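You operate a simulated robot arm through the tools that you are given. There is no shell and no other tool. Be economical: measure what you need, move in short steps, check, and stop when the job is done.

The job below is to be done with a simulated two-armed robot. You get a single attempt, and the scene is never put back.

JOB
Put one of the brass corners from the right side of the green press table on the green press plate. Stack the tin that says "clips" from the left side of the green press table on top of the tin that says "nozzle gel". Put two of the angle bars from the top shelf of the blue cart on the back left corner of the press twenty-six table. Put the red wheel on the gauge plate. Take the silver weight on the top shelf of the blue cart and put it away on the top of the grey chest. Take the red star knob on the top shelf of the grey cart and put it away on the high step of the packing bench. Put the blue wallet on the top of the warming cabinet. Pick up the settings card with one hand, pass it to the other hand and put it on the top of the long bench. Fetch the card tube from the top of the grey chest and stand it on top of the teal sheet there. Open the press fifty-six switch box lid. Any order will do. Set down upright: silver weight, settings card, card tube.

The check looks at the end state, three seconds after you hand in, the way a careful person would. Anything else that was tipped, shoved, dropped, spilled or broken makes it a failure. Lids that push on must go on centred and level and be pressed home; caps that screw on are set level and turned clockwise until they are tight. Flat cloth is picked up by pressing the open fingertips on it (5 to 10 N) and closing them slowly along it; thin cloth reads only 2 to 8 mm in the jaws.

ROBOT AND FRAMES
Two 7-joint arms with two-finger parallel grippers on one trunk, on a base that drives. Base frame: it is fixed to the floor where the robot stands at the start and does not move with it; the origin is under the middle of the robot, x ahead of it, y to its left, z up; the surface under the hand at the start is at about z = 0.74. Readings come in m, degrees, newtons and seconds.
The left shoulder is at the start at [0.05, 0.209, 1.196], the right one opposite. With the tool pointing down near the work surface each hand reaches from about 0.1 to 0.88 m from the robot's upright axis, wherever it stands, measured 20 degrees to its own side. Places, roughly: angle bar [5.25, 2.25, 0.75]; back left corner of the press twenty-six table [4.4, -1.8, 0.7]; blue wallet (11x6x2 cm) [5.5, 3.2, 0.8]; brass corner [0.5, 0.25, 0.75]; card tube (6x6x16 cm) [6.9, 3, 0.9]; gauge plate (16x16 cm) [7, 2.66, 0.82]; gel tin, grey tin, red tin [1.5, 0, 0.75]; green press plate [1, 0.6, 0.7]; high step of the packing bench (57x15 cm) [1.96, 0.4, 0.88]; press fifty-six switch box lid [1.3, 0.5, 0.2]; red star knob (3x3x3 cm) [5.3, 3.1, 0.8]; red wheel (5x5x3 cm) [5.2, 1.9, 0.8]; settings card [5.25, 3.25, 0.75]; silver weight (8x5x7 cm) [5.4, 1.8, 0.8]; teal sheet (13x9x3 cm) [6.9, 3.2, 0.8]; top of the grey chest (66x23 cm) [6.88, 3.12, 0.8]; top of the long bench [6.9, 0.6, 0.8]; top of the warming cabinet [7.1, 2.2, 1.1]. Payload 4.4 kg a hand.
Tool frame (each hand has its own): the origin (TCP) lies between the finger pads and is the grasp point; the fingertips stand 0.023 m ahead of it; z points along the fingers, y is the line along which they close. Largest opening 0.094 m; finger width 0.038, thickness 0.01; the body of the gripper, 0.054 by 0.096 m, starts 0.039 m behind the TCP.
Orientation is told as [roll, pitch, yaw] about the base's x, y, z axes, in that order, counted from this pose: with the fingers straight down and closing along the base's y, the tool's x points along the base's -x, its y along +y and its z along -z.

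CONTROLS
- The arms move only by the tool apply_moves. It takes "left_deltas", "right_deltas" or both (then of equal length, played together; a hand with none holds still); each is a list of rows, each a list of 2 entries, a list of its own where there are three numbers: the shift along the tool's x, y, z in m, then the turn, a rotation vector about the tool's x, y, z in degrees. In form: [[[x, y, z], [wx, wy, wz]], ...]. A call has 1 to 12 rows; each row shifts and turns the commanded pose from where the row before left it, along the tool's axes as they then stand. "left_grip" and "right_grip" are, for a hand that has rows, the finger opening in m, from 0 to 0.094, set as the call begins (left out, the last holds). Rows are played at 5 a second. More than 0.05 m and 8.6 degrees between two rows, or a gripper value outside its range, and nothing of the call is played. Where a pose cannot be reached the arm comes as near as it can. A force on the tool above 40 N (or 10 N above the force at the start of the call, whichever is more), or a blocked arm, ends the call early, and 0.2 s more pass. The fingers move at their own pace (about 0.108 m/s each) and stop on an object; they squeeze with about 25 N. The grip force told is the motor's: it shows also when the fingers shut on nothing. Time passes only in rows, and 0.2 s behind the last, so rows that do not move let the fingers close. It gives the time, the measured TCP pose, the force on the tool (base axes), the opening and the grip force at its end, in the units of the frame above (readings bear some noise), with the torque about the TCP (base axes, N m) and any sound that the robot's microphone picked up.
- Cameras (640 x 400 px; columns grow to the right, rows downward): "scene" is now at [0.1382, -0.0154, 1.3399]; the picture's right is [-0.23, -0.97, 0.00], its down [-0.80, 0.18, -0.58] and it looks along [0.56, -0.13, -0.82] (base axes); focal length 270 px, centre (320, 200). "left" rides on the left gripper at [0.086, -0.016, -0.075] in its tool frame; the picture's right is [0.18, 0.98, 0.00], its down [-0.58, 0.11, -0.81] and it looks along [-0.79, 0.15, 0.59] (tool axes); focal length 243 px, centre (320, 200). "right" rides on the right gripper at [0.086, 0.016, -0.075] in its tool frame; the picture's right is [-0.18, 0.98, 0.00], its down [-0.58, -0.11, -0.81] and it looks along [-0.79, -0.15, 0.59] (tool axes); focal length 243 px, centre (320, 200). There is no depth. A picture from a camera that has moved, and an enlarged one, comes with that camera's place and axes in the base frame and with its lens.
- capture(camera): a new picture of that camera. The clock stands still meanwhile.
- raise_lower(by): slides the trunk up (or, below 0, down) by that many m; the arms and the scene camera ride with it, the base frame stays. It gives what a move gives, with no picture.
- base_move(legs): drives the robot by 1 to 6 legs, each [ahead, left, turn to the left] in m, m and degrees, along the robot's own axes; the way and the turn of a leg run together, so that a leg with both is an arc; at most 1.5 m and 180 degrees a leg. The arms and the cameras ride along, it lands a little off, and it stops where it bumps. It gives what a move gives.
- head_to(pan, tilt): turns the head with the scene camera to pan (to the left, within 80 degrees either way) and tilt (down, from -29 to 69), counted from straight ahead of the robot. It gives what a move gives.
- close_up(camera, box): a new picture of the part [left, top, right, bottom] of that camera's present view, enlarged. The clock stands still meanwhile.
- hand_in(): hands the job in; it is judged then, once.

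Work in short steps. Places have to be worked out from the pictures, the camera data and where the tool is seen: move nearer, look again, correct. Check each grasp and each placing, and mend what went wrong. You have 546 turns and 334 pictures in all, those below and enlarged ones among them. Open the grippers and draw the arms clear of the work before you hand the job in, unless the task says otherwise; then end with one line.

The tools are called after "Request:" as name(argument=value, ...) on one line, values as JSON. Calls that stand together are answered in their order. apply_moves: Moves the arms, as the interface text tells. Its arguments: {"type":"object","properties":{"left_deltas":{"type":"array"},"left_grip":{"type":"number"},"right_deltas":{"type":"array"},"right_grip":{"type":"number"}},"required":[]} The other tools are called the same way: raise_lower (by) slides the trunk up or down; base_move (legs) drives the base; head_to (pan, tilt) turns the head that bears the scene camera; capture (camera) takes a picture; close_up (camera, box) takes an enlarged picture of a part of a camera's view; hand_in () hands the job in.

At the start:

```text
t: 0.0
left_ee_pos: [0.5723, 0.16, 0.9611]
left_ee_rot: [0.0, 0.0, 0.0]
left_wrist_force: [0.2, -0.4, -0.8]
left_moment: [-0.03, -0.02, -0.01]
left_grip_width: 0.0941
left_grip_force: 0.1
right_ee_pos: [0.451, -0.2402, 0.9862]
right_ee_rot: [0.0, 0.0, 0.0]
right_wrist_force: [1.8, 0.7, -0.3]
right_moment: [-0.02, 0.0, 0.0]
right_grip_width: 0.0939
right_grip_force: 0.0
trunk travel left (down, up): [-0.275, 0.288]
robot x, y, heading: [-0.0003, -0.0012, -0.1]
head pan, tilt: [-13.1, 54.8]
```

scene: 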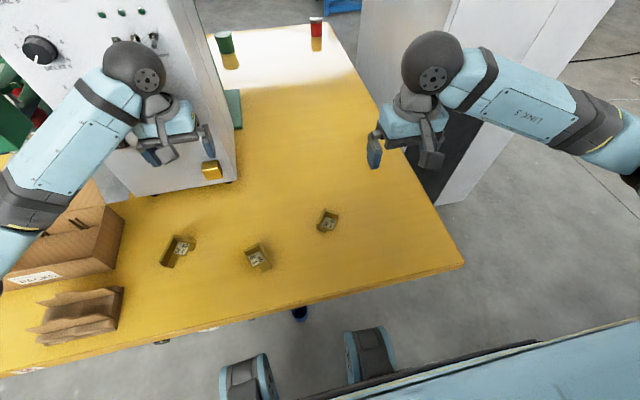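
right: 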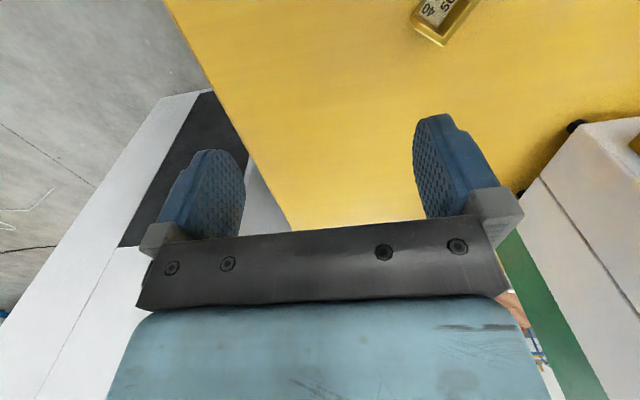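
left: 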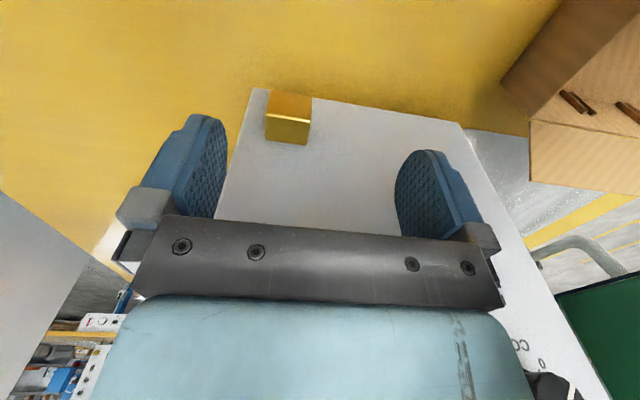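

I begin by looking around with the head to find the press plate, the tins and the brass corners.

Request:
head_to(pan=40, tilt=30)

Request:
capture(camera="scene")

Request:
head_to(pan=0, tilt=20)

Request:
capture(camera="scene")

Request:
head_to(pan=-45, tilt=25)

Request:
capture(camera="scene")

```text
t: 1.2
left_ee_pos: [0.5729, 0.1604, 0.9618]
left_ee_rot: [0.0, 0.0, 0.0]
left_wrist_force: [-0.9, -0.1, -0.2]
left_moment: [-0.02, 0.03, 0.03]
left_grip_width: 0.0939
left_grip_force: 0.1
right_ee_pos: [0.4515, -0.2417, 0.9871]
right_ee_rot: [0.0, 0.0, 0.0]
right_wrist_force: [-1.1, 0.4, 0.3]
right_moment: [0.0, 0.02, -0.02]
right_grip_width: 0.0941
right_grip_force: 0.1
trunk travel left (down, up): [-0.275, 0.288]
robot x, y, heading: [0.0029, -0.0007, 0.0]
head pan, tilt: [40.0, 30.0]
```

```text
330 pictures are left
camera scene: at [0.1371, 0.059, 1.3757], right [0.64, -0.77, 0.0], down [-0.38, -0.32, -0.87], along [0.66, 0.56, -0.5], focal length 270 px, centre (320, 200)
```

scene: 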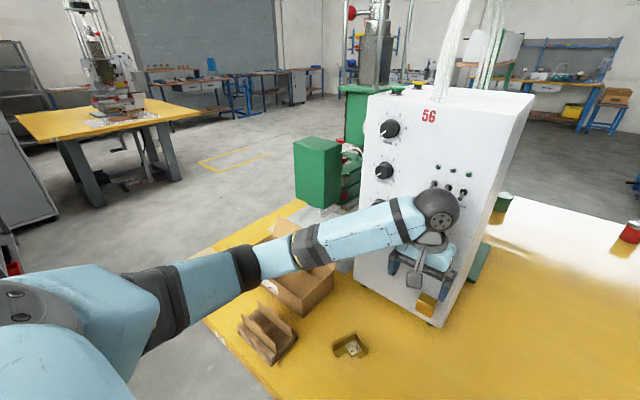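

```text
t: 2.3
left_ee_pos: [0.5727, 0.1604, 0.9621]
left_ee_rot: [0.0, 0.0, 0.0]
left_wrist_force: [0.2, -0.8, 0.3]
left_moment: [-0.01, -0.01, 0.01]
left_grip_width: 0.0937
left_grip_force: 0.1
right_ee_pos: [0.4506, -0.2389, 0.9861]
right_ee_rot: [0.0, 0.0, 0.0]
right_wrist_force: [0.7, -1.0, -0.1]
right_moment: [-0.02, 0.01, -0.02]
right_grip_width: 0.0939
right_grip_force: 0.1
trunk travel left (down, up): [-0.275, 0.288]
robot x, y, heading: [-0.0009, -0.0006, 0.0]
head pan, tilt: [0.0, 20.0]
```

```text
329 pictures are left
camera scene: at [0.1609, 0.001, 1.3918], right [0.0, -1.0, 0.0], down [-0.34, 0.0, -0.94], along [0.94, 0.0, -0.34], focal length 270 px, centre (320, 200)
```

scene: 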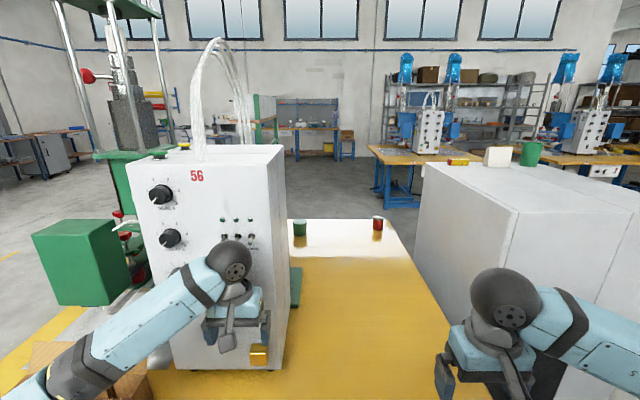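

```text
t: 3.4
left_ee_pos: [0.5717, 0.1611, 0.9623]
left_ee_rot: [0.0, 0.0, 0.1]
left_wrist_force: [-0.5, 0.5, -0.5]
left_moment: [0.02, 0.0, -0.03]
left_grip_width: 0.0943
left_grip_force: 0.1
right_ee_pos: [0.4518, -0.2409, 0.9871]
right_ee_rot: [-0.1, 0.0, 0.1]
right_wrist_force: [-0.4, -0.4, 0.5]
right_moment: [0.0, -0.01, 0.0]
right_grip_width: 0.0942
right_grip_force: 0.1
trunk travel left (down, up): [-0.275, 0.288]
robot x, y, heading: [0.0018, -0.0024, -0.0]
head pan, tilt: [-45.0, 25.0]
```

```text
328 pictures are left
camera scene: at [0.133, -0.0642, 1.3837], right [-0.71, -0.71, 0.0], down [-0.3, 0.3, -0.91], along [0.64, -0.64, -0.42], focal length 270 px, centre (320, 200)
```

scene: 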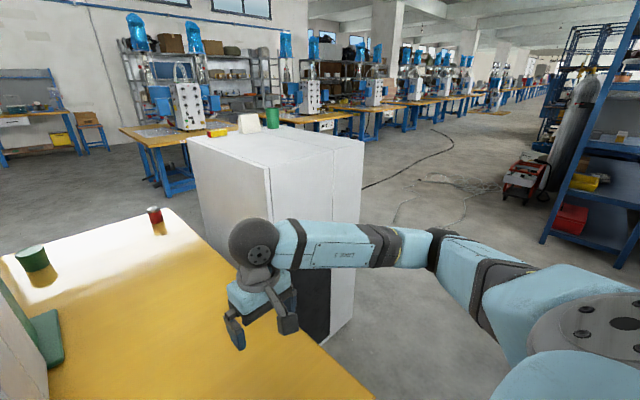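

I want detail on the brass pieces on the table and the tins at its far end.

Request:
head_to(pan=0, tilt=55)

Request:
close_up(camera="scene", box=[120, 150, 440, 350])

Request:
close_up(camera="scene", box=[200, 0, 360, 100])

Request:
capture(camera="scene")

```text
t: 4.5
left_ee_pos: [0.5718, 0.1603, 0.9608]
left_ee_rot: [0.0, 0.0, 0.1]
left_wrist_force: [0.7, 1.1, -0.2]
left_moment: [0.0, 0.03, 0.01]
left_grip_width: 0.0939
left_grip_force: 0.0
right_ee_pos: [0.4507, -0.241, 0.9866]
right_ee_rot: [0.0, 0.1, 0.1]
right_wrist_force: [-0.1, 0.0, -0.1]
right_moment: [-0.01, 0.0, 0.0]
right_grip_width: 0.0936
right_grip_force: 0.0
trunk travel left (down, up): [-0.275, 0.288]
robot x, y, heading: [-0.0001, -0.0054, 0.1]
head pan, tilt: [0.0, 55.0]
```

```text
2.00 times, centred on (280, 250) of scene
camera zoom: at [0.1399, 0.0008, 1.3397], right [0.0, -1.0, 0.0], down [-0.82, 0.0, -0.57], along [0.57, 0.0, -0.82], focal length 540 px, centre (400, 100)
```

zoom: 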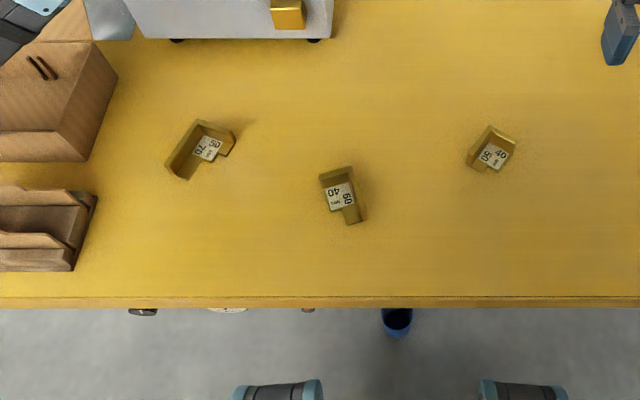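

```text
4.00 times, centred on (280, 50) of scene
camera zoom: at [0.1399, 0.0008, 1.3397], right [0.0, -1.0, 0.0], down [-0.82, 0.0, -0.57], along [0.57, 0.0, -0.82], focal length 1081 px, centre (480, 800)
```

zoom: 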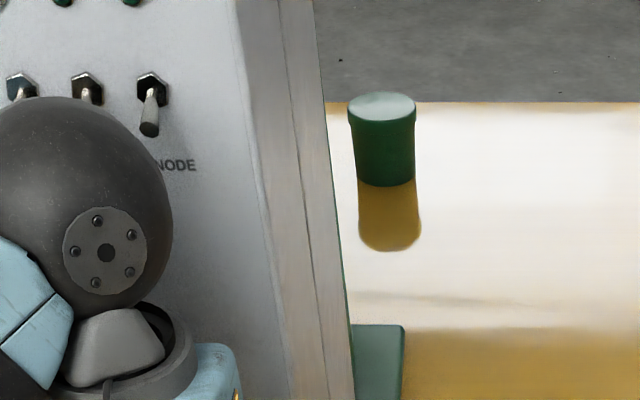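

```text
325 pictures are left
camera scene: at [0.1399, 0.0008, 1.3397], right [0.0, -1.0, 0.0], down [-0.82, 0.0, -0.57], along [0.57, 0.0, -0.82], focal length 270 px, centre (320, 200)
```

scene: 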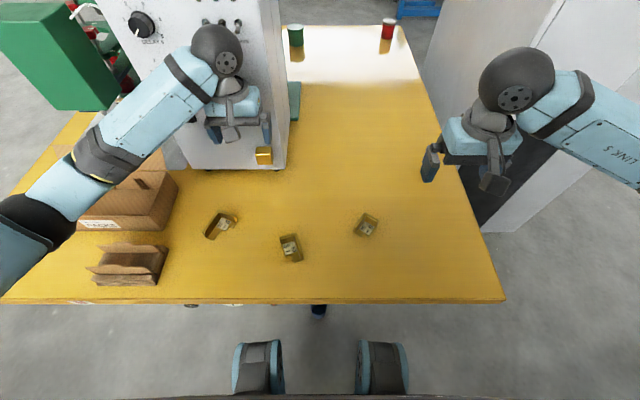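

The three brass corners (50/70, 40/60, 40/50) lie at about (0.47,0.25), (0.41,0.07), (0.475,-0.115). I bring the right hand above the 40/50 one for a near look.

Request:
apply_moves(right_deltas=[[[-0.01, 0.04, 0.02], [0, 0, 0]], [[-0.01, 0.04, 0.02], [0, 0, 0]], [[0, 0.045, 0.02], [0, 0, 0]], [[0, 0, 0.03], [0, 0, 0]], [[0, 0, 0], [0, 0, 0]]])

Request:
capture(camera="right")

```text
t: 5.7
left_ee_pos: [0.571, 0.1619, 0.9624]
left_ee_rot: [0.1, -0.1, 0.0]
left_wrist_force: [0.1, -1.1, 0.5]
left_moment: [-0.02, -0.01, 0.02]
left_grip_width: 0.094
left_grip_force: 0.1
right_ee_pos: [0.4703, -0.1149, 0.8966]
right_ee_rot: [0.0, -0.1, 0.1]
right_wrist_force: [-0.1, 1.0, -0.8]
right_moment: [0.0, -0.03, 0.01]
right_grip_width: 0.0938
right_grip_force: 0.1
trunk travel left (down, up): [-0.275, 0.288]
robot x, y, heading: [-0.0017, 0.0021, -0.1]
head pan, tilt: [0.0, 55.0]
```

```text
324 pictures are left
camera right: at [0.3847, -0.1, 0.9704], right [0.18, 0.98, 0.0], down [0.58, -0.11, 0.81], along [0.79, -0.15, -0.59], focal length 243 px, centre (320, 200)
```

right: 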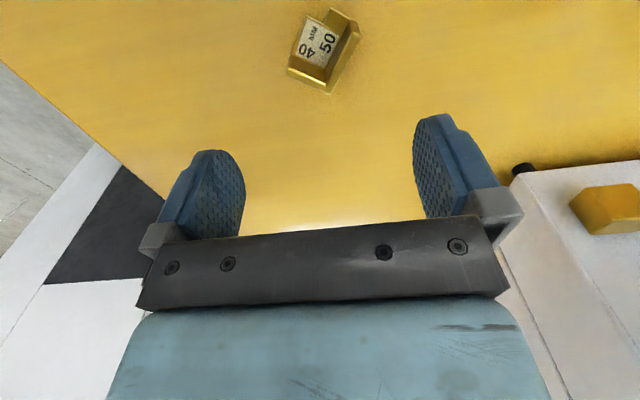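

Request:
close_up(camera="right", box=[270, 0, 370, 100])

```text
4.00 times, centred on (320, 50) of right
camera zoom: at [0.3847, -0.1, 0.9704], right [0.18, 0.98, 0.0], down [0.58, -0.11, 0.81], along [0.79, -0.15, -0.59], focal length 970 px, centre (320, 800)
```

zoom: 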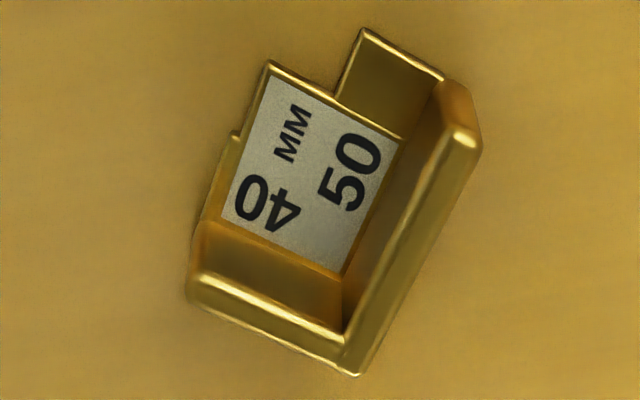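

The corner is an L‑walled block with a floor; I'll grip its long wall (yaw about −32°), one finger inside. Turning and lowering with a narrow opening.

Request:
apply_moves(right_deltas=[[[-0.003, 0.013, 0.02], [0, 0, 8]], [[0, 0, 0.02], [0, 0, 8]], [[0, 0, 0.02], [0, 0, 8]], [[0, 0, 0.02], [0, 0, 8]], [[0, 0, 0], [0, 0, 0]]], right_grip=0.034)

Request:
close_up(camera="right", box=[200, 60, 440, 240])

```text
t: 6.9
left_ee_pos: [0.5723, 0.161, 0.9626]
left_ee_rot: [0.0, 0.0, 0.0]
left_wrist_force: [-0.2, 0.8, 0.6]
left_moment: [-0.01, -0.02, 0.02]
left_grip_width: 0.0943
left_grip_force: 0.1
right_ee_pos: [0.4748, -0.1036, 0.8161]
right_ee_rot: [0.0, 0.0, -32.0]
right_wrist_force: [0.3, 0.4, 0.9]
right_moment: [0.01, 0.03, 0.0]
right_grip_width: 0.0338
right_grip_force: 0.1
trunk travel left (down, up): [-0.275, 0.288]
robot x, y, heading: [-0.0024, 0.0025, 0.1]
head pan, tilt: [0.0, 55.0]
```

```text
2.22 times, centred on (320, 150) of right
camera zoom: at [0.4096, -0.0442, 0.8898], right [0.68, 0.73, 0.0], down [0.43, -0.4, 0.81], along [0.59, -0.55, -0.59], focal length 539 px, centre (320, 311)
```

zoom: 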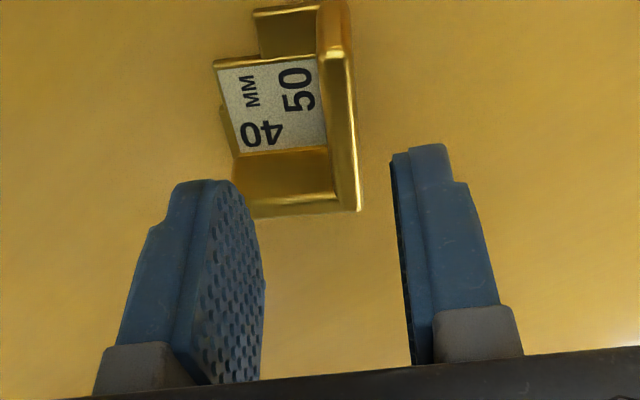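

The wall sits midway between the fingers; I shift 6 mm along it and go down to about z 0.774.

Request:
apply_moves(right_deltas=[[[0.006, 0, 0.01], [0, 0, 0]], [[0, 0, 0.015], [0, 0, 0]], [[0, 0, 0.01], [0, 0, 0]], [[0, 0, 0.006], [0, 0, 0]], [[0, 0, 0], [0, 0, 0]]])

Request:
close_up(camera="right", box=[200, 60, 440, 240])

```text
t: 8.1
left_ee_pos: [0.5722, 0.1597, 0.9619]
left_ee_rot: [0.0, -0.1, -0.1]
left_wrist_force: [0.9, 0.0, 0.7]
left_moment: [0.01, 0.03, 0.0]
left_grip_width: 0.0938
left_grip_force: 0.1
right_ee_pos: [0.4707, -0.0991, 0.7746]
right_ee_rot: [0.0, 0.0, -32.1]
right_wrist_force: [1.2, 0.0, 0.4]
right_moment: [0.0, 0.0, 0.01]
right_grip_width: 0.0337
right_grip_force: 0.0
trunk travel left (down, up): [-0.275, 0.288]
robot x, y, heading: [-0.0009, -0.0003, -0.0]
head pan, tilt: [0.0, 55.0]
```

```text
2.22 times, centred on (320, 150) of right
camera zoom: at [0.4044, -0.041, 0.8491], right [0.68, 0.74, 0.0], down [0.44, -0.4, 0.81], along [0.59, -0.55, -0.59], focal length 539 px, centre (320, 311)
```

zoom: 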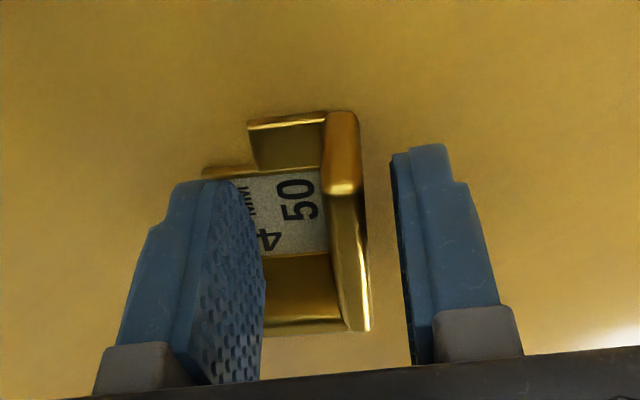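

No contact yet and the wall lies between the fingers. I go down 4 mm more and close.

Request:
apply_moves(right_deltas=[[[0, 0, 0.004], [0, 0, 0]], [[0, 0, 0], [0, 0, 0]]])

Request:
apply_moves(right_deltas=[[[0, 0, 0], [0, 0, 0]], [[0, 0, 0], [0, 0, 0]], [[0, 0, 0], [0, 0, 0]]], right_grip=0.0)

Request:
apply_moves(right_deltas=[[[0, 0, -0.03], [0, 0, 0]], [[0, 0, -0.03], [0, 0, 0]], [[0, 0, 0], [0, 0, 0]]])

Request:
close_up(camera="right", box=[200, 60, 440, 240])

```text
t: 8.7
left_ee_pos: [0.5726, 0.1609, 0.9626]
left_ee_rot: [0.0, 0.0, 0.0]
left_wrist_force: [-0.5, 0.1, 0.4]
left_moment: [-0.01, 0.01, 0.03]
left_grip_width: 0.0941
left_grip_force: 0.1
right_ee_pos: [0.4691, -0.0999, 0.7707]
right_ee_rot: [0.1, 0.0, -32.0]
right_wrist_force: [-0.1, 0.0, -0.1]
right_moment: [0.0, -0.01, 0.02]
right_grip_width: 0.0343
right_grip_force: 0.1
trunk travel left (down, up): [-0.275, 0.288]
robot x, y, heading: [-0.0026, -0.0016, -0.2]
head pan, tilt: [0.0, 55.0]
```

```text
t: 9.5
left_ee_pos: [0.5725, 0.1603, 0.9634]
left_ee_rot: [0.0, 0.0, 0.0]
left_wrist_force: [0.1, -0.3, 0.4]
left_moment: [-0.02, 0.01, 0.03]
left_grip_width: 0.0938
left_grip_force: 0.0
right_ee_pos: [0.4682, -0.0996, 0.7729]
right_ee_rot: [0.0, 0.0, -32.0]
right_wrist_force: [0.7, 1.0, -0.2]
right_moment: [-0.02, -0.03, 0.03]
right_grip_width: 0.0086
right_grip_force: 24.8
trunk travel left (down, up): [-0.275, 0.288]
robot x, y, heading: [-0.0016, -0.0033, 0.1]
head pan, tilt: [0.0, 55.0]
```

```text
t: 10.3
left_ee_pos: [0.572, 0.161, 0.9614]
left_ee_rot: [0.0, 0.0, 0.0]
left_wrist_force: [0.6, 0.1, -0.6]
left_moment: [-0.02, -0.01, -0.03]
left_grip_width: 0.0938
left_grip_force: 0.1
right_ee_pos: [0.4679, -0.1007, 0.8312]
right_ee_rot: [0.0, 0.0, -31.9]
right_wrist_force: [0.0, -0.4, 0.1]
right_moment: [0.0, -0.02, -0.02]
right_grip_width: 0.0
right_grip_force: 25.2
trunk travel left (down, up): [-0.275, 0.288]
robot x, y, heading: [-0.0022, 0.0006, 0.1]
head pan, tilt: [0.0, 55.0]
```

```text
2.22 times, centred on (320, 150) of right
camera zoom: at [0.4042, -0.0415, 0.9054], right [0.68, 0.74, 0.0], down [0.44, -0.4, 0.81], along [0.59, -0.55, -0.59], focal length 539 px, centre (320, 311)
```

zoom: 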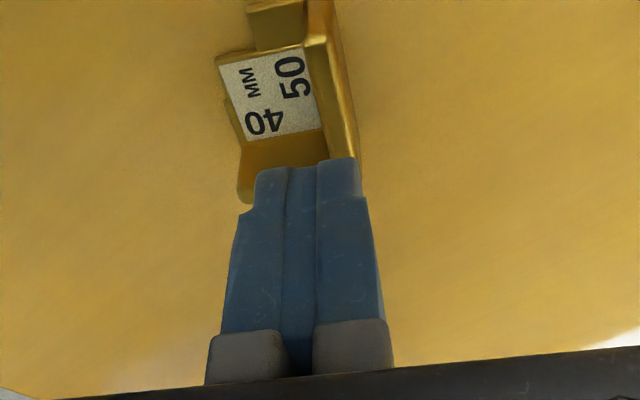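

The grip slipped off the wall (too shallow). I reopen, recentre and go lower, feeling for the floor.

Request:
apply_moves(right_deltas=[[[0, 0, 0.0], [0, 0, 0]], [[0, 0, 0], [0, 0, 0]]], right_grip=0.034)

Request:
close_up(camera="right", box=[200, 60, 440, 240])

```text
t: 10.9
left_ee_pos: [0.5732, 0.1602, 0.9618]
left_ee_rot: [0.0, 0.0, 0.0]
left_wrist_force: [0.3, -0.4, -0.4]
left_moment: [-0.01, 0.01, 0.03]
left_grip_width: 0.0941
left_grip_force: 0.0
right_ee_pos: [0.468, -0.0998, 0.8313]
right_ee_rot: [0.1, 0.0, -32.1]
right_wrist_force: [0.3, -0.5, 0.0]
right_moment: [0.01, -0.01, 0.0]
right_grip_width: 0.0339
right_grip_force: 0.1
trunk travel left (down, up): [-0.275, 0.288]
robot x, y, heading: [0.0028, 0.0027, -0.0]
head pan, tilt: [0.0, 55.0]
```

```text
2.22 times, centred on (320, 150) of right
camera zoom: at [0.4042, -0.0415, 0.9051], right [0.68, 0.74, 0.0], down [0.44, -0.4, 0.81], along [0.59, -0.55, -0.59], focal length 539 px, centre (320, 311)
```

zoom: 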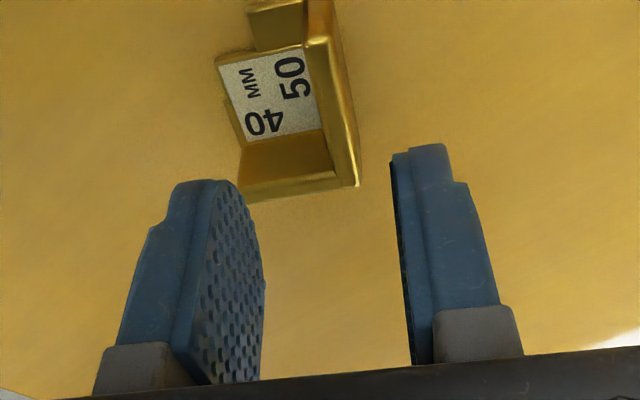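

The part turned about 3° ; I correct, and lower with small last steps until contact.

Request:
apply_moves(right_deltas=[[[-0.006, 0.002, 0.025], [0, 0, 3]], [[0, 0, 0.025], [0, 0, 0]], [[0, 0, 0.012], [0, 0, 0]], [[0, 0, 0.003], [0, 0, 0]], [[0, 0, 0.002], [0, 0, 0]], [[0, 0, 0], [0, 0, 0]]])

Request:
close_up(camera="right", box=[200, 60, 440, 240])

```text
t: 12.3
left_ee_pos: [0.5713, 0.1605, 0.9628]
left_ee_rot: [0.0, -0.2, 0.0]
left_wrist_force: [0.0, 0.1, -0.4]
left_moment: [0.0, 0.03, 0.01]
left_grip_width: 0.0942
left_grip_force: 0.1
right_ee_pos: [0.4763, -0.102, 0.7673]
right_ee_rot: [0.2, -0.2, -34.9]
right_wrist_force: [2.7, -5.5, 25.8]
right_moment: [-0.4, 0.5, 0.17]
right_grip_width: 0.0351
right_grip_force: 1.7
trunk travel left (down, up): [-0.275, 0.288]
robot x, y, heading: [-0.0023, 0.0004, -0.1]
head pan, tilt: [0.0, 55.0]
```

```text
2.22 times, centred on (320, 150) of right
camera zoom: at [0.4134, -0.0396, 0.8406], right [0.71, 0.7, 0.0], down [0.41, -0.42, 0.81], along [0.57, -0.58, -0.59], focal length 539 px, centre (320, 311)
```

zoom: 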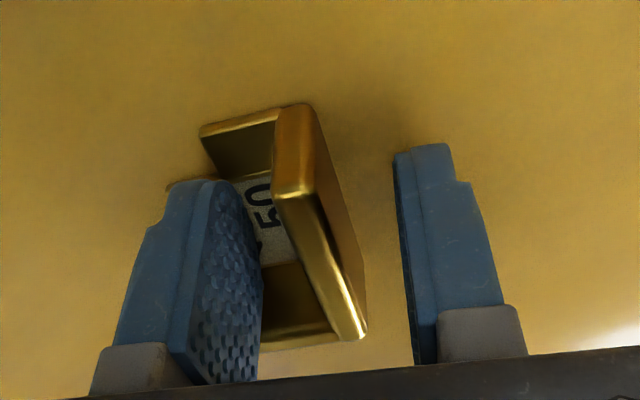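

The inner finger is on the floor of the part (26 N). I back up 4 mm and close.

Request:
apply_moves(right_deltas=[[[0, 0, -0.004], [0, 0, 0]], [[0, 0, 0], [0, 0, 0]]])

Request:
close_up(camera="right", box=[200, 60, 440, 240])

```text
t: 12.9
left_ee_pos: [0.5725, 0.1615, 0.9618]
left_ee_rot: [0.0, 0.0, 0.0]
left_wrist_force: [-0.6, -0.8, 0.7]
left_moment: [-0.01, -0.02, 0.01]
left_grip_width: 0.0939
left_grip_force: 0.0
right_ee_pos: [0.4749, -0.1018, 0.7673]
right_ee_rot: [-0.1, 0.1, -35.0]
right_wrist_force: [-0.7, -0.7, 0.4]
right_moment: [-0.02, -0.03, -0.01]
right_grip_width: 0.034
right_grip_force: 0.2
trunk travel left (down, up): [-0.275, 0.288]
robot x, y, heading: [0.0017, 0.0007, 0.1]
head pan, tilt: [0.0, 55.0]
```

```text
2.22 times, centred on (320, 150) of right
camera zoom: at [0.4129, -0.0398, 0.8411], right [0.71, 0.7, 0.0], down [0.42, -0.42, 0.81], along [0.56, -0.58, -0.59], focal length 539 px, centre (320, 311)
```

zoom: 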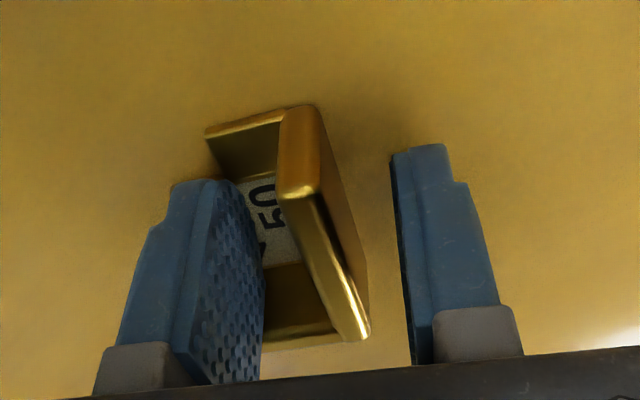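

Free now at the same height, wall still between fingers. Close and lift.

Request:
apply_moves(right_deltas=[[[0, 0, 0], [0, 0, 0]], [[0, 0, 0], [0, 0, 0]], [[0, 0, 0], [0, 0, 0]], [[0, 0, 0], [0, 0, 0]]], right_grip=0.0)

Request:
close_up(camera="right", box=[200, 60, 440, 240])

```text
t: 13.9
left_ee_pos: [0.5734, 0.1605, 0.9617]
left_ee_rot: [0.0, 0.0, 0.0]
left_wrist_force: [-0.1, 0.0, -0.6]
left_moment: [0.01, -0.03, -0.03]
left_grip_width: 0.094
left_grip_force: 0.2
right_ee_pos: [0.4752, -0.1015, 0.7681]
right_ee_rot: [-0.1, 0.0, -35.0]
right_wrist_force: [0.6, 0.2, -1.0]
right_moment: [0.03, -0.02, 0.01]
right_grip_width: 0.0086
right_grip_force: 25.1
trunk travel left (down, up): [-0.275, 0.288]
robot x, y, heading: [-0.0023, 0.0021, -0.3]
head pan, tilt: [0.0, 55.0]
```

```text
2.22 times, centred on (320, 150) of right
camera zoom: at [0.4137, -0.0398, 0.8422], right [0.71, 0.7, 0.0], down [0.41, -0.42, 0.81], along [0.56, -0.58, -0.59], focal length 539 px, centre (320, 311)
```

zoom: 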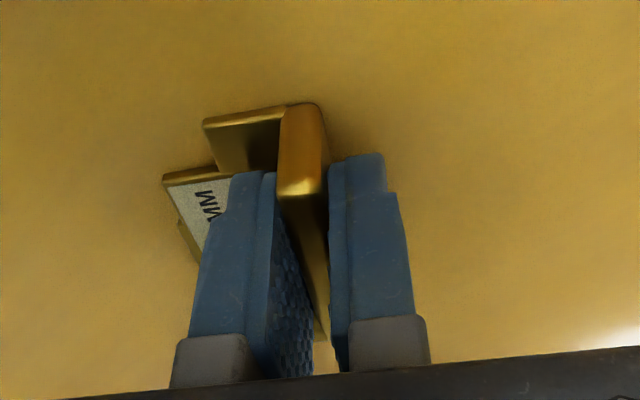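

Good deep grip (8.6 mm). I lift it up to travel height and check.

Request:
apply_moves(right_deltas=[[[0, 0, -0.01], [0, 0, 0]], [[0, 0, -0.03], [0, 0, 0]], [[0, 0, -0.03], [0, 0, 0]], [[0, 0, -0.03], [0, 0, 0]], [[0, 0, 0], [0, 0, 0]]])

Request:
close_up(camera="right", box=[200, 60, 440, 240])

```text
t: 15.1
left_ee_pos: [0.5732, 0.1596, 0.9618]
left_ee_rot: [0.0, 0.1, 0.0]
left_wrist_force: [0.3, -0.6, -1.2]
left_moment: [-0.04, -0.01, 0.0]
left_grip_width: 0.0941
left_grip_force: 0.1
right_ee_pos: [0.4741, -0.1005, 0.868]
right_ee_rot: [0.0, -0.1, -35.0]
right_wrist_force: [0.0, -0.7, -2.9]
right_moment: [0.01, -0.03, 0.01]
right_grip_width: 0.0088
right_grip_force: 24.9
trunk travel left (down, up): [-0.275, 0.288]
robot x, y, heading: [-0.0038, -0.0017, -0.1]
head pan, tilt: [0.0, 55.0]
```

```text
2.22 times, centred on (320, 150) of right
camera zoom: at [0.4133, -0.0395, 0.9424], right [0.71, 0.7, 0.0], down [0.41, -0.42, 0.81], along [0.56, -0.58, -0.59], focal length 539 px, centre (320, 311)
```

zoom: 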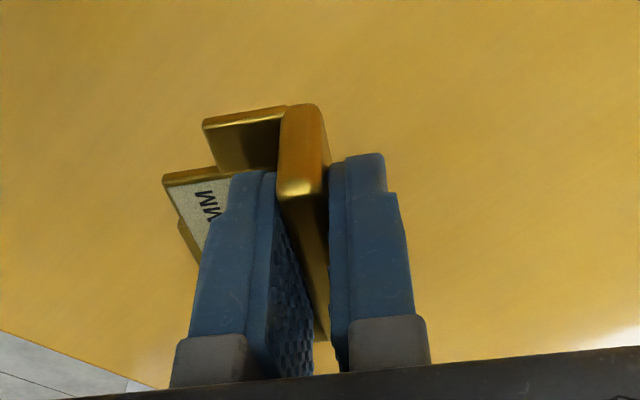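

The corner is held. I draw both arms in, and look left to see the way round the table.

Request:
apply_moves(left_deltas=[[[0.04, 0, -0.02], [0, 0, 0]], [[0.04, 0, -0.02], [0, 0, 0]], [[0.04, 0, 0], [0, 0, 0]], [[0.04, 0.0, 0], [0, 0, 0]], [[0, 0, 0], [0, 0, 0]]], right_deltas=[[[0.02, -0.03, -0.04], [0, 0, -8]], [[0.02, -0.03, -0.04], [0, 0, -8]], [[0.02, -0.03, -0.04], [0, 0, -8]], [[0.02, -0.0, 0], [0, 0, -8]], [[0, 0, 0], [0, 0, -3]]])

Request:
head_to(pan=75, tilt=40)

Request:
capture(camera="scene")

```text
refused: row 1 steps farther than a row can; nothing moved
```

```text
t: 16.6
left_ee_pos: [0.5718, 0.1609, 0.9604]
left_ee_rot: [0.0, 0.0, -0.1]
left_wrist_force: [0.2, 0.0, 0.0]
left_moment: [-0.01, -0.01, 0.02]
left_grip_width: 0.0938
left_grip_force: 0.1
right_ee_pos: [0.4737, -0.0997, 0.8686]
right_ee_rot: [0.0, 0.0, -35.0]
right_wrist_force: [1.0, 0.0, -2.5]
right_moment: [0.07, 0.0, 0.04]
right_grip_width: 0.0088
right_grip_force: 25.4
trunk travel left (down, up): [-0.275, 0.288]
robot x, y, heading: [-0.0015, -0.001, -0.1]
head pan, tilt: [75.0, 40.0]
```

```text
314 pictures are left
camera scene: at [0.0901, 0.0829, 1.3603], right [0.97, -0.26, 0.0], down [-0.17, -0.62, -0.77], along [0.2, 0.74, -0.64], focal length 270 px, centre (320, 200)
```

scene: 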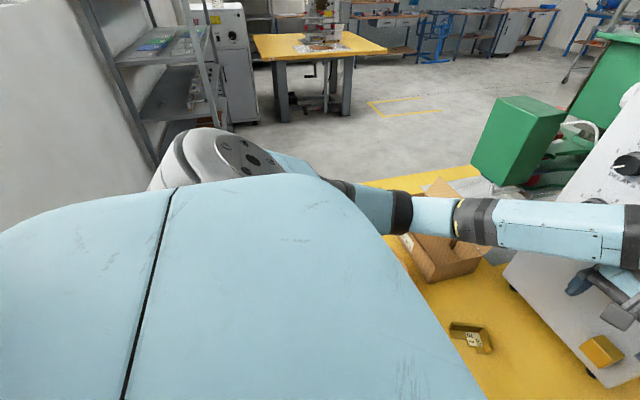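

The way to the left is clear (shelves are well behind). Retract with smaller rows.

Request:
apply_moves(left_deltas=[[[0.04, 0, -0.02], [0, 0, 0]], [[0.04, 0, -0.02], [0, 0, 0]], [[0.04, 0, 0], [0, 0, 0]], [[0.04, 0.0, 0], [0, 0, 0]], [[0, 0, 0], [0, 0, 0]]], right_deltas=[[[0.02, -0.02, -0.03], [0, 0, -8]], [[0.02, -0.02, -0.03], [0, 0, -8]], [[0.02, -0.02, -0.03], [0, 0, -8]], [[0.02, -0.02, -0.03], [0, 0, -8]], [[0, 0, -0.03], [0, 0, -3]]])

Request:
base_move(legs=[[-0.15, 0, 0], [0, 1.45, 0]])

Request:
head_to(pan=-30, tilt=35)

Request:
capture(camera="scene")

```text
t: 17.8
left_ee_pos: [0.4124, 0.1611, 1.0016]
left_ee_rot: [0.1, 0.1, 0.0]
left_wrist_force: [-0.1, 0.6, -0.3]
left_moment: [-0.01, 0.05, -0.01]
left_grip_width: 0.094
left_grip_force: 0.0
right_ee_pos: [0.3721, -0.1428, 1.0179]
right_ee_rot: [-0.1, 0.1, 0.2]
right_wrist_force: [0.8, 0.2, -2.4]
right_moment: [0.06, 0.07, 0.01]
right_grip_width: 0.0088
right_grip_force: 25.2
trunk travel left (down, up): [-0.275, 0.288]
robot x, y, heading: [-0.0007, 0.0017, -0.2]
head pan, tilt: [75.0, 40.0]
```

```text
t: 31.5
left_ee_pos: [0.2727, 1.5842, 1.0034]
left_ee_rot: [0.5, 0.2, -0.5]
left_wrist_force: [-0.3, -0.4, -0.2]
left_moment: [-0.02, -0.04, 0.0]
left_grip_width: 0.0938
left_grip_force: 0.1
right_ee_pos: [0.227, 1.2805, 1.0159]
right_ee_rot: [0.5, 0.3, -0.6]
right_wrist_force: [0.4, -0.2, -2.5]
right_moment: [0.0, 0.04, 0.0]
right_grip_width: 0.0085
right_grip_force: 25.2
trunk travel left (down, up): [-0.275, 0.288]
robot x, y, heading: [-0.1461, 1.4346, -0.6]
head pan, tilt: [75.0, 40.0]
stopped in leg 2: the robot was blocked; the commanded pose is now the measured one
```

```text
t: 33.4
left_ee_pos: [0.2732, 1.5842, 1.003]
left_ee_rot: [0.5, 0.3, -0.6]
left_wrist_force: [1.1, 0.7, -0.3]
left_moment: [0.0, -0.01, 0.01]
left_grip_width: 0.0938
left_grip_force: 0.0
right_ee_pos: [0.228, 1.2805, 1.0149]
right_ee_rot: [0.6, 0.3, -0.6]
right_wrist_force: [-0.4, -0.4, -3.0]
right_moment: [0.02, 0.06, -0.01]
right_grip_width: 0.009
right_grip_force: 25.0
trunk travel left (down, up): [-0.275, 0.288]
robot x, y, heading: [-0.1458, 1.4347, -0.3]
head pan, tilt: [-30.0, 35.0]
```

```text
313 pictures are left
camera scene: at [0.0033, 1.3794, 1.3669], right [-0.51, -0.86, -0.01], down [-0.5, 0.3, -0.81], along [0.7, -0.41, -0.58], focal length 270 px, centre (320, 200)
```

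scene: 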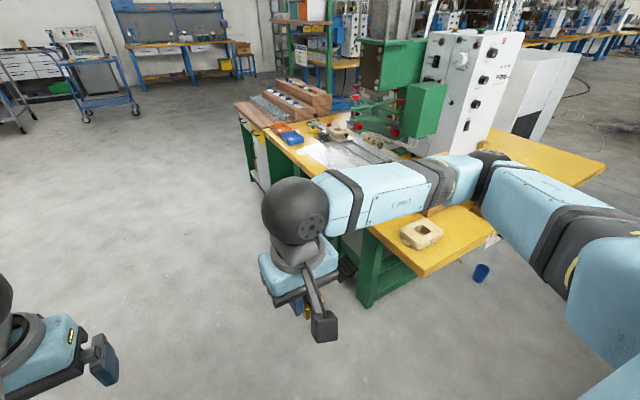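

Something blocked me on the left. I look there before moving on.

Request:
head_to(pan=80, tilt=45)

Request:
capture(camera="scene")

```text
t: 35.2
left_ee_pos: [0.2729, 1.584, 1.0026]
left_ee_rot: [0.5, 0.4, -0.6]
left_wrist_force: [0.7, 0.0, 0.6]
left_moment: [0.03, -0.02, -0.01]
left_grip_width: 0.0941
left_grip_force: 0.0
right_ee_pos: [0.2279, 1.281, 1.0158]
right_ee_rot: [0.6, 0.4, -0.6]
right_wrist_force: [-0.4, 0.2, -2.8]
right_moment: [0.02, 0.03, -0.02]
right_grip_width: 0.0089
right_grip_force: 25.1
trunk travel left (down, up): [-0.275, 0.288]
robot x, y, heading: [-0.1439, 1.4333, -0.3]
head pan, tilt: [80.0, 45.0]
```

```text
312 pictures are left
camera scene: at [-0.0576, 1.5042, 1.3534], right [0.98, -0.18, -0.01], down [-0.13, -0.69, -0.71], along [0.13, 0.7, -0.7], focal length 270 px, centre (320, 200)
```

scene: 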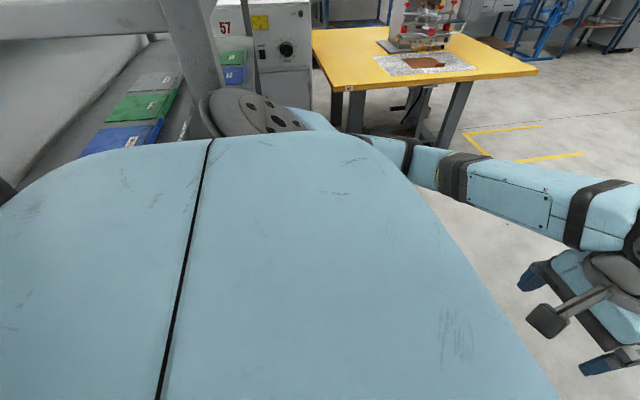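

It was the fixed shelf post. I move off it and drive forward along the table's left end, then turn to face the press.

Request:
base_move(legs=[[0, -0.05, 0], [1.15, 0.1, 0], [0, 0.1, -90]])

Request:
head_to(pan=0, tilt=40)

Request:
capture(camera="scene")

```text
t: 45.6
left_ee_pos: [1.2362, 1.1277, 1.0027]
left_ee_rot: [0.0, 0.0, -89.8]
left_wrist_force: [0.2, -0.9, 0.1]
left_moment: [0.03, 0.0, 0.0]
left_grip_width: 0.0941
left_grip_force: 0.0
right_ee_pos: [0.9309, 1.1666, 1.0181]
right_ee_rot: [0.0, -0.1, -89.7]
right_wrist_force: [-0.1, 0.1, -2.0]
right_moment: [0.05, -0.02, -0.03]
right_grip_width: 0.0086
right_grip_force: 24.7
trunk travel left (down, up): [-0.275, 0.288]
robot x, y, heading: [1.0703, 1.5398, -89.8]
head pan, tilt: [80.0, 45.0]
```

```text
t: 47.2
left_ee_pos: [1.2362, 1.1271, 1.003]
left_ee_rot: [0.1, 0.0, -89.7]
left_wrist_force: [0.2, 0.6, 0.0]
left_moment: [0.01, -0.01, -0.02]
left_grip_width: 0.0939
left_grip_force: 0.0
right_ee_pos: [0.933, 1.1678, 1.0186]
right_ee_rot: [0.0, 0.0, -89.7]
right_wrist_force: [0.6, -0.4, -2.4]
right_moment: [0.04, -0.04, -0.01]
right_grip_width: 0.0089
right_grip_force: 24.8
trunk travel left (down, up): [-0.275, 0.288]
robot x, y, heading: [1.0737, 1.5425, -89.6]
head pan, tilt: [0.0, 40.0]
```

```text
311 pictures are left
camera scene: at [1.0738, 1.3882, 1.3603], right [-1.0, -0.01, 0.0], down [0.0, 0.64, -0.77], along [0.0, -0.77, -0.64], focal length 270 px, centre (320, 200)
```

scene: 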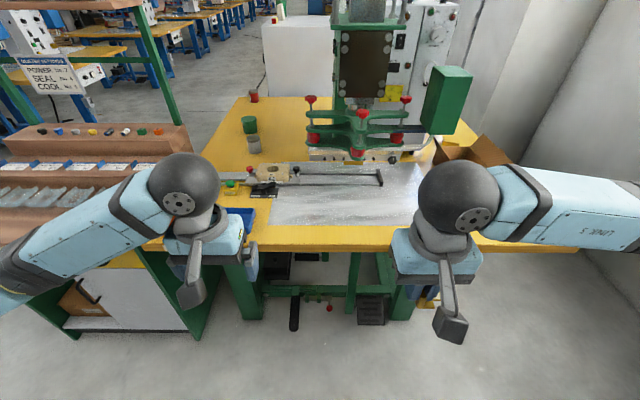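

Now I see the press plate, the three tins and the packing bench steps. Close-ups.

Request:
close_up(camera="scene", box=[220, 70, 440, 220])

Request:
close_up(camera="scene", box=[40, 240, 420, 400])

Request:
close_up(camera="scene", box=[0, 100, 200, 225])

```text
2.67 times, centred on (330, 145) of scene
camera zoom: at [1.0738, 1.3882, 1.3603], right [-1.0, -0.01, 0.0], down [0.0, 0.64, -0.77], along [0.0, -0.77, -0.64], focal length 720 px, centre (293, 347)
```

zoom: 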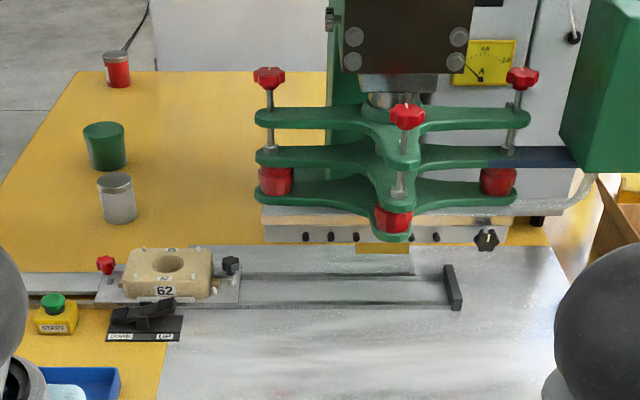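

```text
1.68 times, centred on (230, 320) of scene
camera zoom: at [1.0738, 1.3882, 1.3603], right [-1.0, -0.01, 0.0], down [0.0, 0.64, -0.77], along [0.0, -0.77, -0.64], focal length 455 px, centre (472, -2)
```

zoom: 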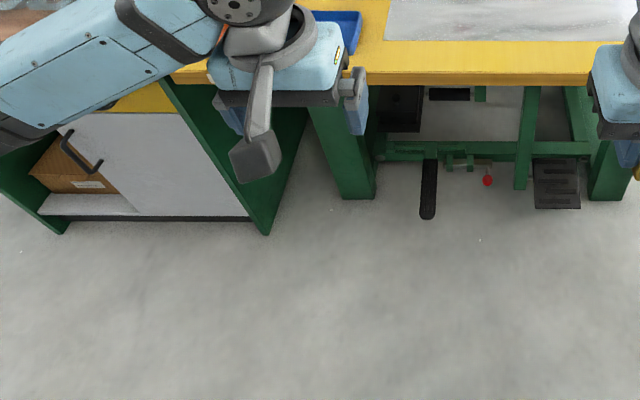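

```text
3.20 times, centred on (100, 162) of scene
camera zoom: at [1.0738, 1.3882, 1.3603], right [-1.0, -0.01, 0.0], down [0.0, 0.64, -0.77], along [0.0, -0.77, -0.64], focal length 864 px, centre (1024, 320)
```

zoom: 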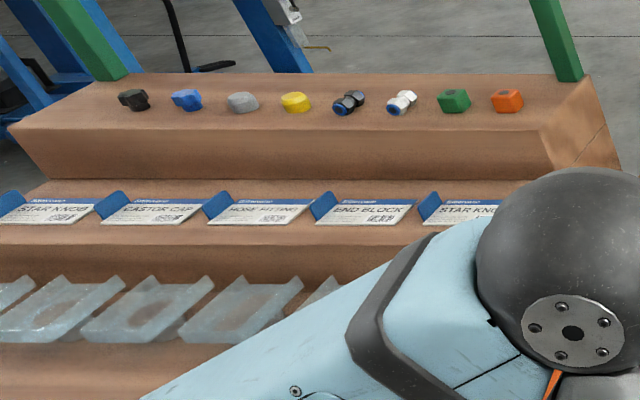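

The silver plate is centred near (0.96, 0.61). I drive 0.32 m forward to get it in reach.

Request:
base_move(legs=[[0.3, 0, 0]])

Request:
head_to(pan=0, tilt=55)

Request:
capture(camera="scene")

Request:
capture(camera="right")

```text
t: 49.2
left_ee_pos: [1.2353, 0.8289, 1.0025]
left_ee_rot: [0.0, 0.1, -89.7]
left_wrist_force: [-0.6, -1.0, 0.3]
left_moment: [0.04, -0.01, 0.04]
left_grip_width: 0.094
left_grip_force: 0.1
right_ee_pos: [0.9326, 0.869, 1.0175]
right_ee_rot: [0.0, 0.0, -89.8]
right_wrist_force: [0.1, -1.1, -2.0]
right_moment: [0.03, -0.02, 0.0]
right_grip_width: 0.0084
right_grip_force: 25.0
trunk travel left (down, up): [-0.275, 0.288]
robot x, y, heading: [1.0757, 1.2409, -89.8]
head pan, tilt: [0.0, 40.0]
```

```text
t: 50.0
left_ee_pos: [1.2359, 0.8287, 1.0022]
left_ee_rot: [0.0, -0.1, -89.8]
left_wrist_force: [0.7, 0.6, 0.1]
left_moment: [-0.01, 0.03, 0.0]
left_grip_width: 0.094
left_grip_force: 0.1
right_ee_pos: [0.9333, 0.8694, 1.0171]
right_ee_rot: [0.0, 0.1, -89.9]
right_wrist_force: [-0.3, -0.8, -2.4]
right_moment: [0.02, -0.04, -0.02]
right_grip_width: 0.0086
right_grip_force: 25.7
trunk travel left (down, up): [-0.275, 0.288]
robot x, y, heading: [1.0738, 1.2394, -89.8]
head pan, tilt: [0.0, 55.0]
```

```text
307 pictures are left
camera scene: at [1.0747, 1.1026, 1.3397], right [-1.0, 0.0, 0.0], down [0.0, 0.82, -0.57], along [0.0, -0.57, -0.82], focal length 270 px, centre (320, 200)
```

scene: 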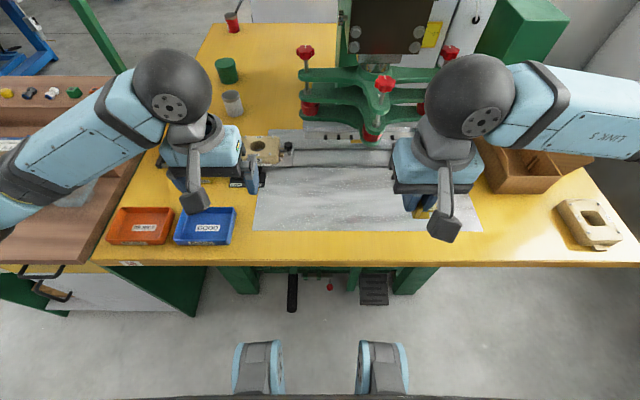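

```text
306 pictures are left
camera right: at [0.9484, 0.9545, 1.0921], right [0.98, -0.18, 0.0], down [-0.11, -0.58, 0.81], along [-0.15, -0.79, -0.59], focal length 243 px, centre (320, 200)
```

right: 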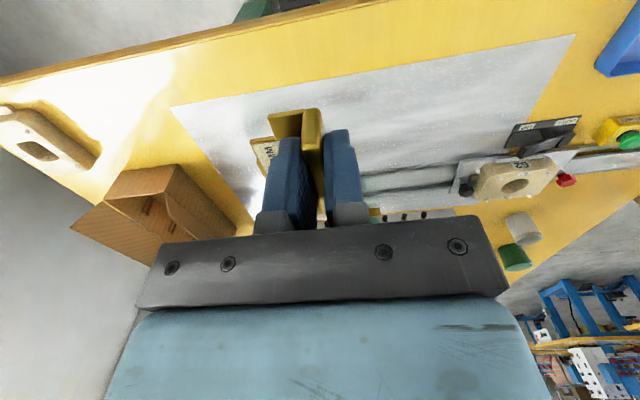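

Plate's clear front area spans x 0.67–1.24, y 0.5–0.78. I carry the corner to about (0.98, 0.66), z 0.80.

Request:
apply_moves(right_deltas=[[[-0.045, 0.01, 0], [0, 0, 0]], [[-0.045, 0.01, 0], [0, 0, 0]], [[-0.045, 0.01, 0], [0, 0, 0]], [[-0.04, 0.01, 0], [0, 0, 0]], [[-0.03, 0.01, 0.03], [0, 0, 0]], [[0, 0, 0.045], [0, 0, 0]], [[0, 0, 0.045], [0, 0, 0]], [[0, 0, 0.045], [0, 0, 0]], [[0, 0, 0.045], [0, 0, 0]], [[0, 0, 0], [0, 0, 0]]])

Request:
capture(camera="right")

```text
t: 51.1
left_ee_pos: [1.2358, 0.8291, 1.0032]
left_ee_rot: [0.0, 0.0, -89.8]
left_wrist_force: [-0.8, -0.3, -0.1]
left_moment: [0.03, 0.03, -0.02]
left_grip_width: 0.0942
left_grip_force: 0.1
right_ee_pos: [0.9775, 0.6912, 1.0153]
right_ee_rot: [-0.1, -0.1, -89.8]
right_wrist_force: [-3.3, 12.0, 10.3]
right_moment: [-0.79, -0.1, -0.45]
right_grip_width: 0.0088
right_grip_force: 25.2
trunk travel left (down, up): [-0.275, 0.288]
robot x, y, heading: [1.0728, 1.2404, -89.9]
head pan, tilt: [0.0, 55.0]
stopped in row 5 (right hand): the force on the tool passed its limit at 82 N (the readings are from after the stop); the commanded pose is now the measured one
```

```text
305 pictures are left
camera right: at [0.9926, 0.7753, 1.0898], right [0.98, -0.18, 0.0], down [-0.11, -0.58, 0.81], along [-0.14, -0.79, -0.59], focal length 243 px, centre (320, 200)
```

right: 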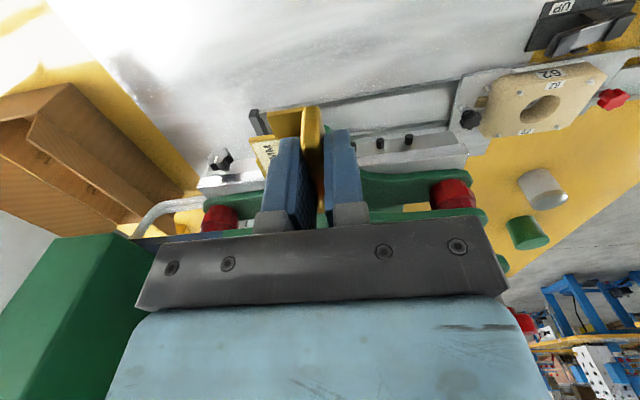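

I bumped part of the press head (its front red wheel is nearer than I assumed). I back off and look.

Request:
apply_moves(right_deltas=[[[0.04, 0, 0], [0, 0, 0]], [[0.04, 0, 0], [0, 0, 0]], [[0.03, 0, 0], [0, 0, 0]], [[0, 0, 0], [0, 0, 0]]])

Request:
capture(camera="scene")

Request:
capture(camera="right")

Request:
capture(camera="left")

```text
t: 52.1
left_ee_pos: [1.2376, 0.8283, 1.0022]
left_ee_rot: [0.0, 0.1, -89.8]
left_wrist_force: [-0.1, 0.1, -0.1]
left_moment: [-0.02, 0.03, 0.0]
left_grip_width: 0.0942
left_grip_force: 0.2
right_ee_pos: [0.9762, 0.7983, 1.0141]
right_ee_rot: [0.0, 0.0, -89.8]
right_wrist_force: [-0.1, 0.0, -2.6]
right_moment: [0.04, -0.02, 0.01]
right_grip_width: 0.0088
right_grip_force: 24.8
trunk travel left (down, up): [-0.275, 0.288]
robot x, y, heading: [1.0739, 1.2412, -90.1]
head pan, tilt: [0.0, 55.0]
```

```text
304 pictures are left
camera scene: at [1.0747, 1.1022, 1.3396], right [-1.0, 0.0, 0.0], down [0.0, 0.82, -0.57], along [0.0, -0.57, -0.82], focal length 270 px, centre (320, 200)
```

scene: 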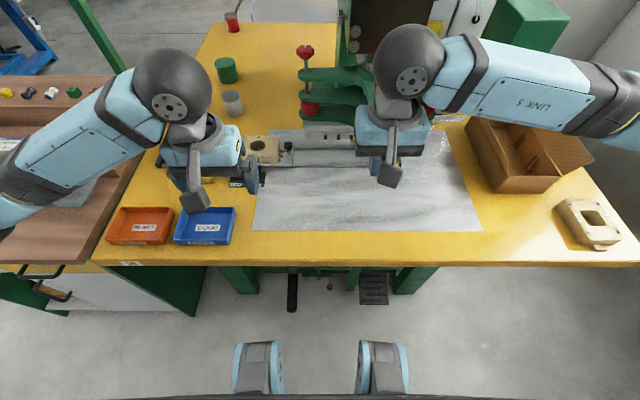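

```text
303 pictures are left
camera right: at [0.9923, 0.8837, 1.088], right [0.98, -0.18, 0.0], down [-0.11, -0.58, 0.81], along [-0.15, -0.79, -0.59], focal length 243 px, centre (320, 200)
```

right: 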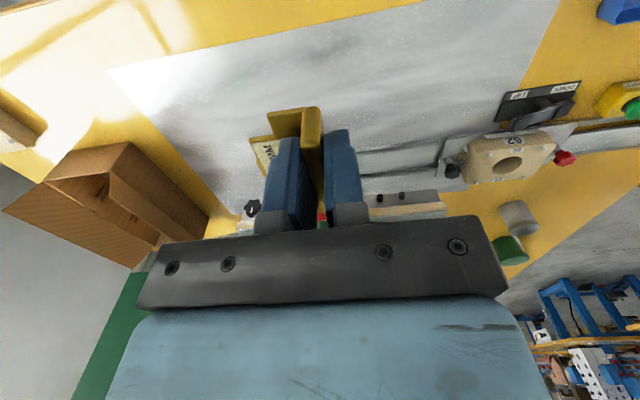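

```text
302 pictures are left
camera left: at [1.2193, 0.9148, 1.0775], right [0.98, 0.19, 0.0], down [0.11, -0.58, 0.81], along [0.15, -0.79, -0.59], focal length 243 px, centre (320, 200)
```

left: 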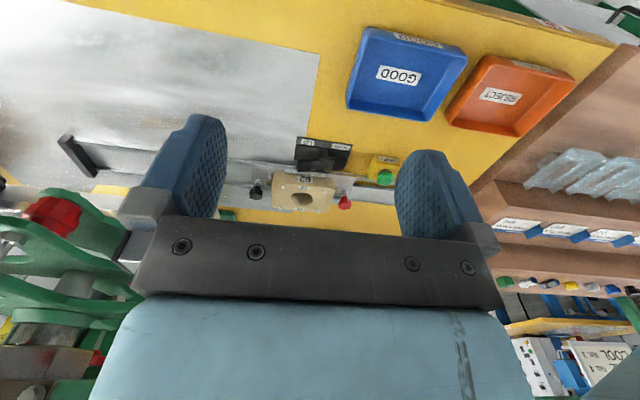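

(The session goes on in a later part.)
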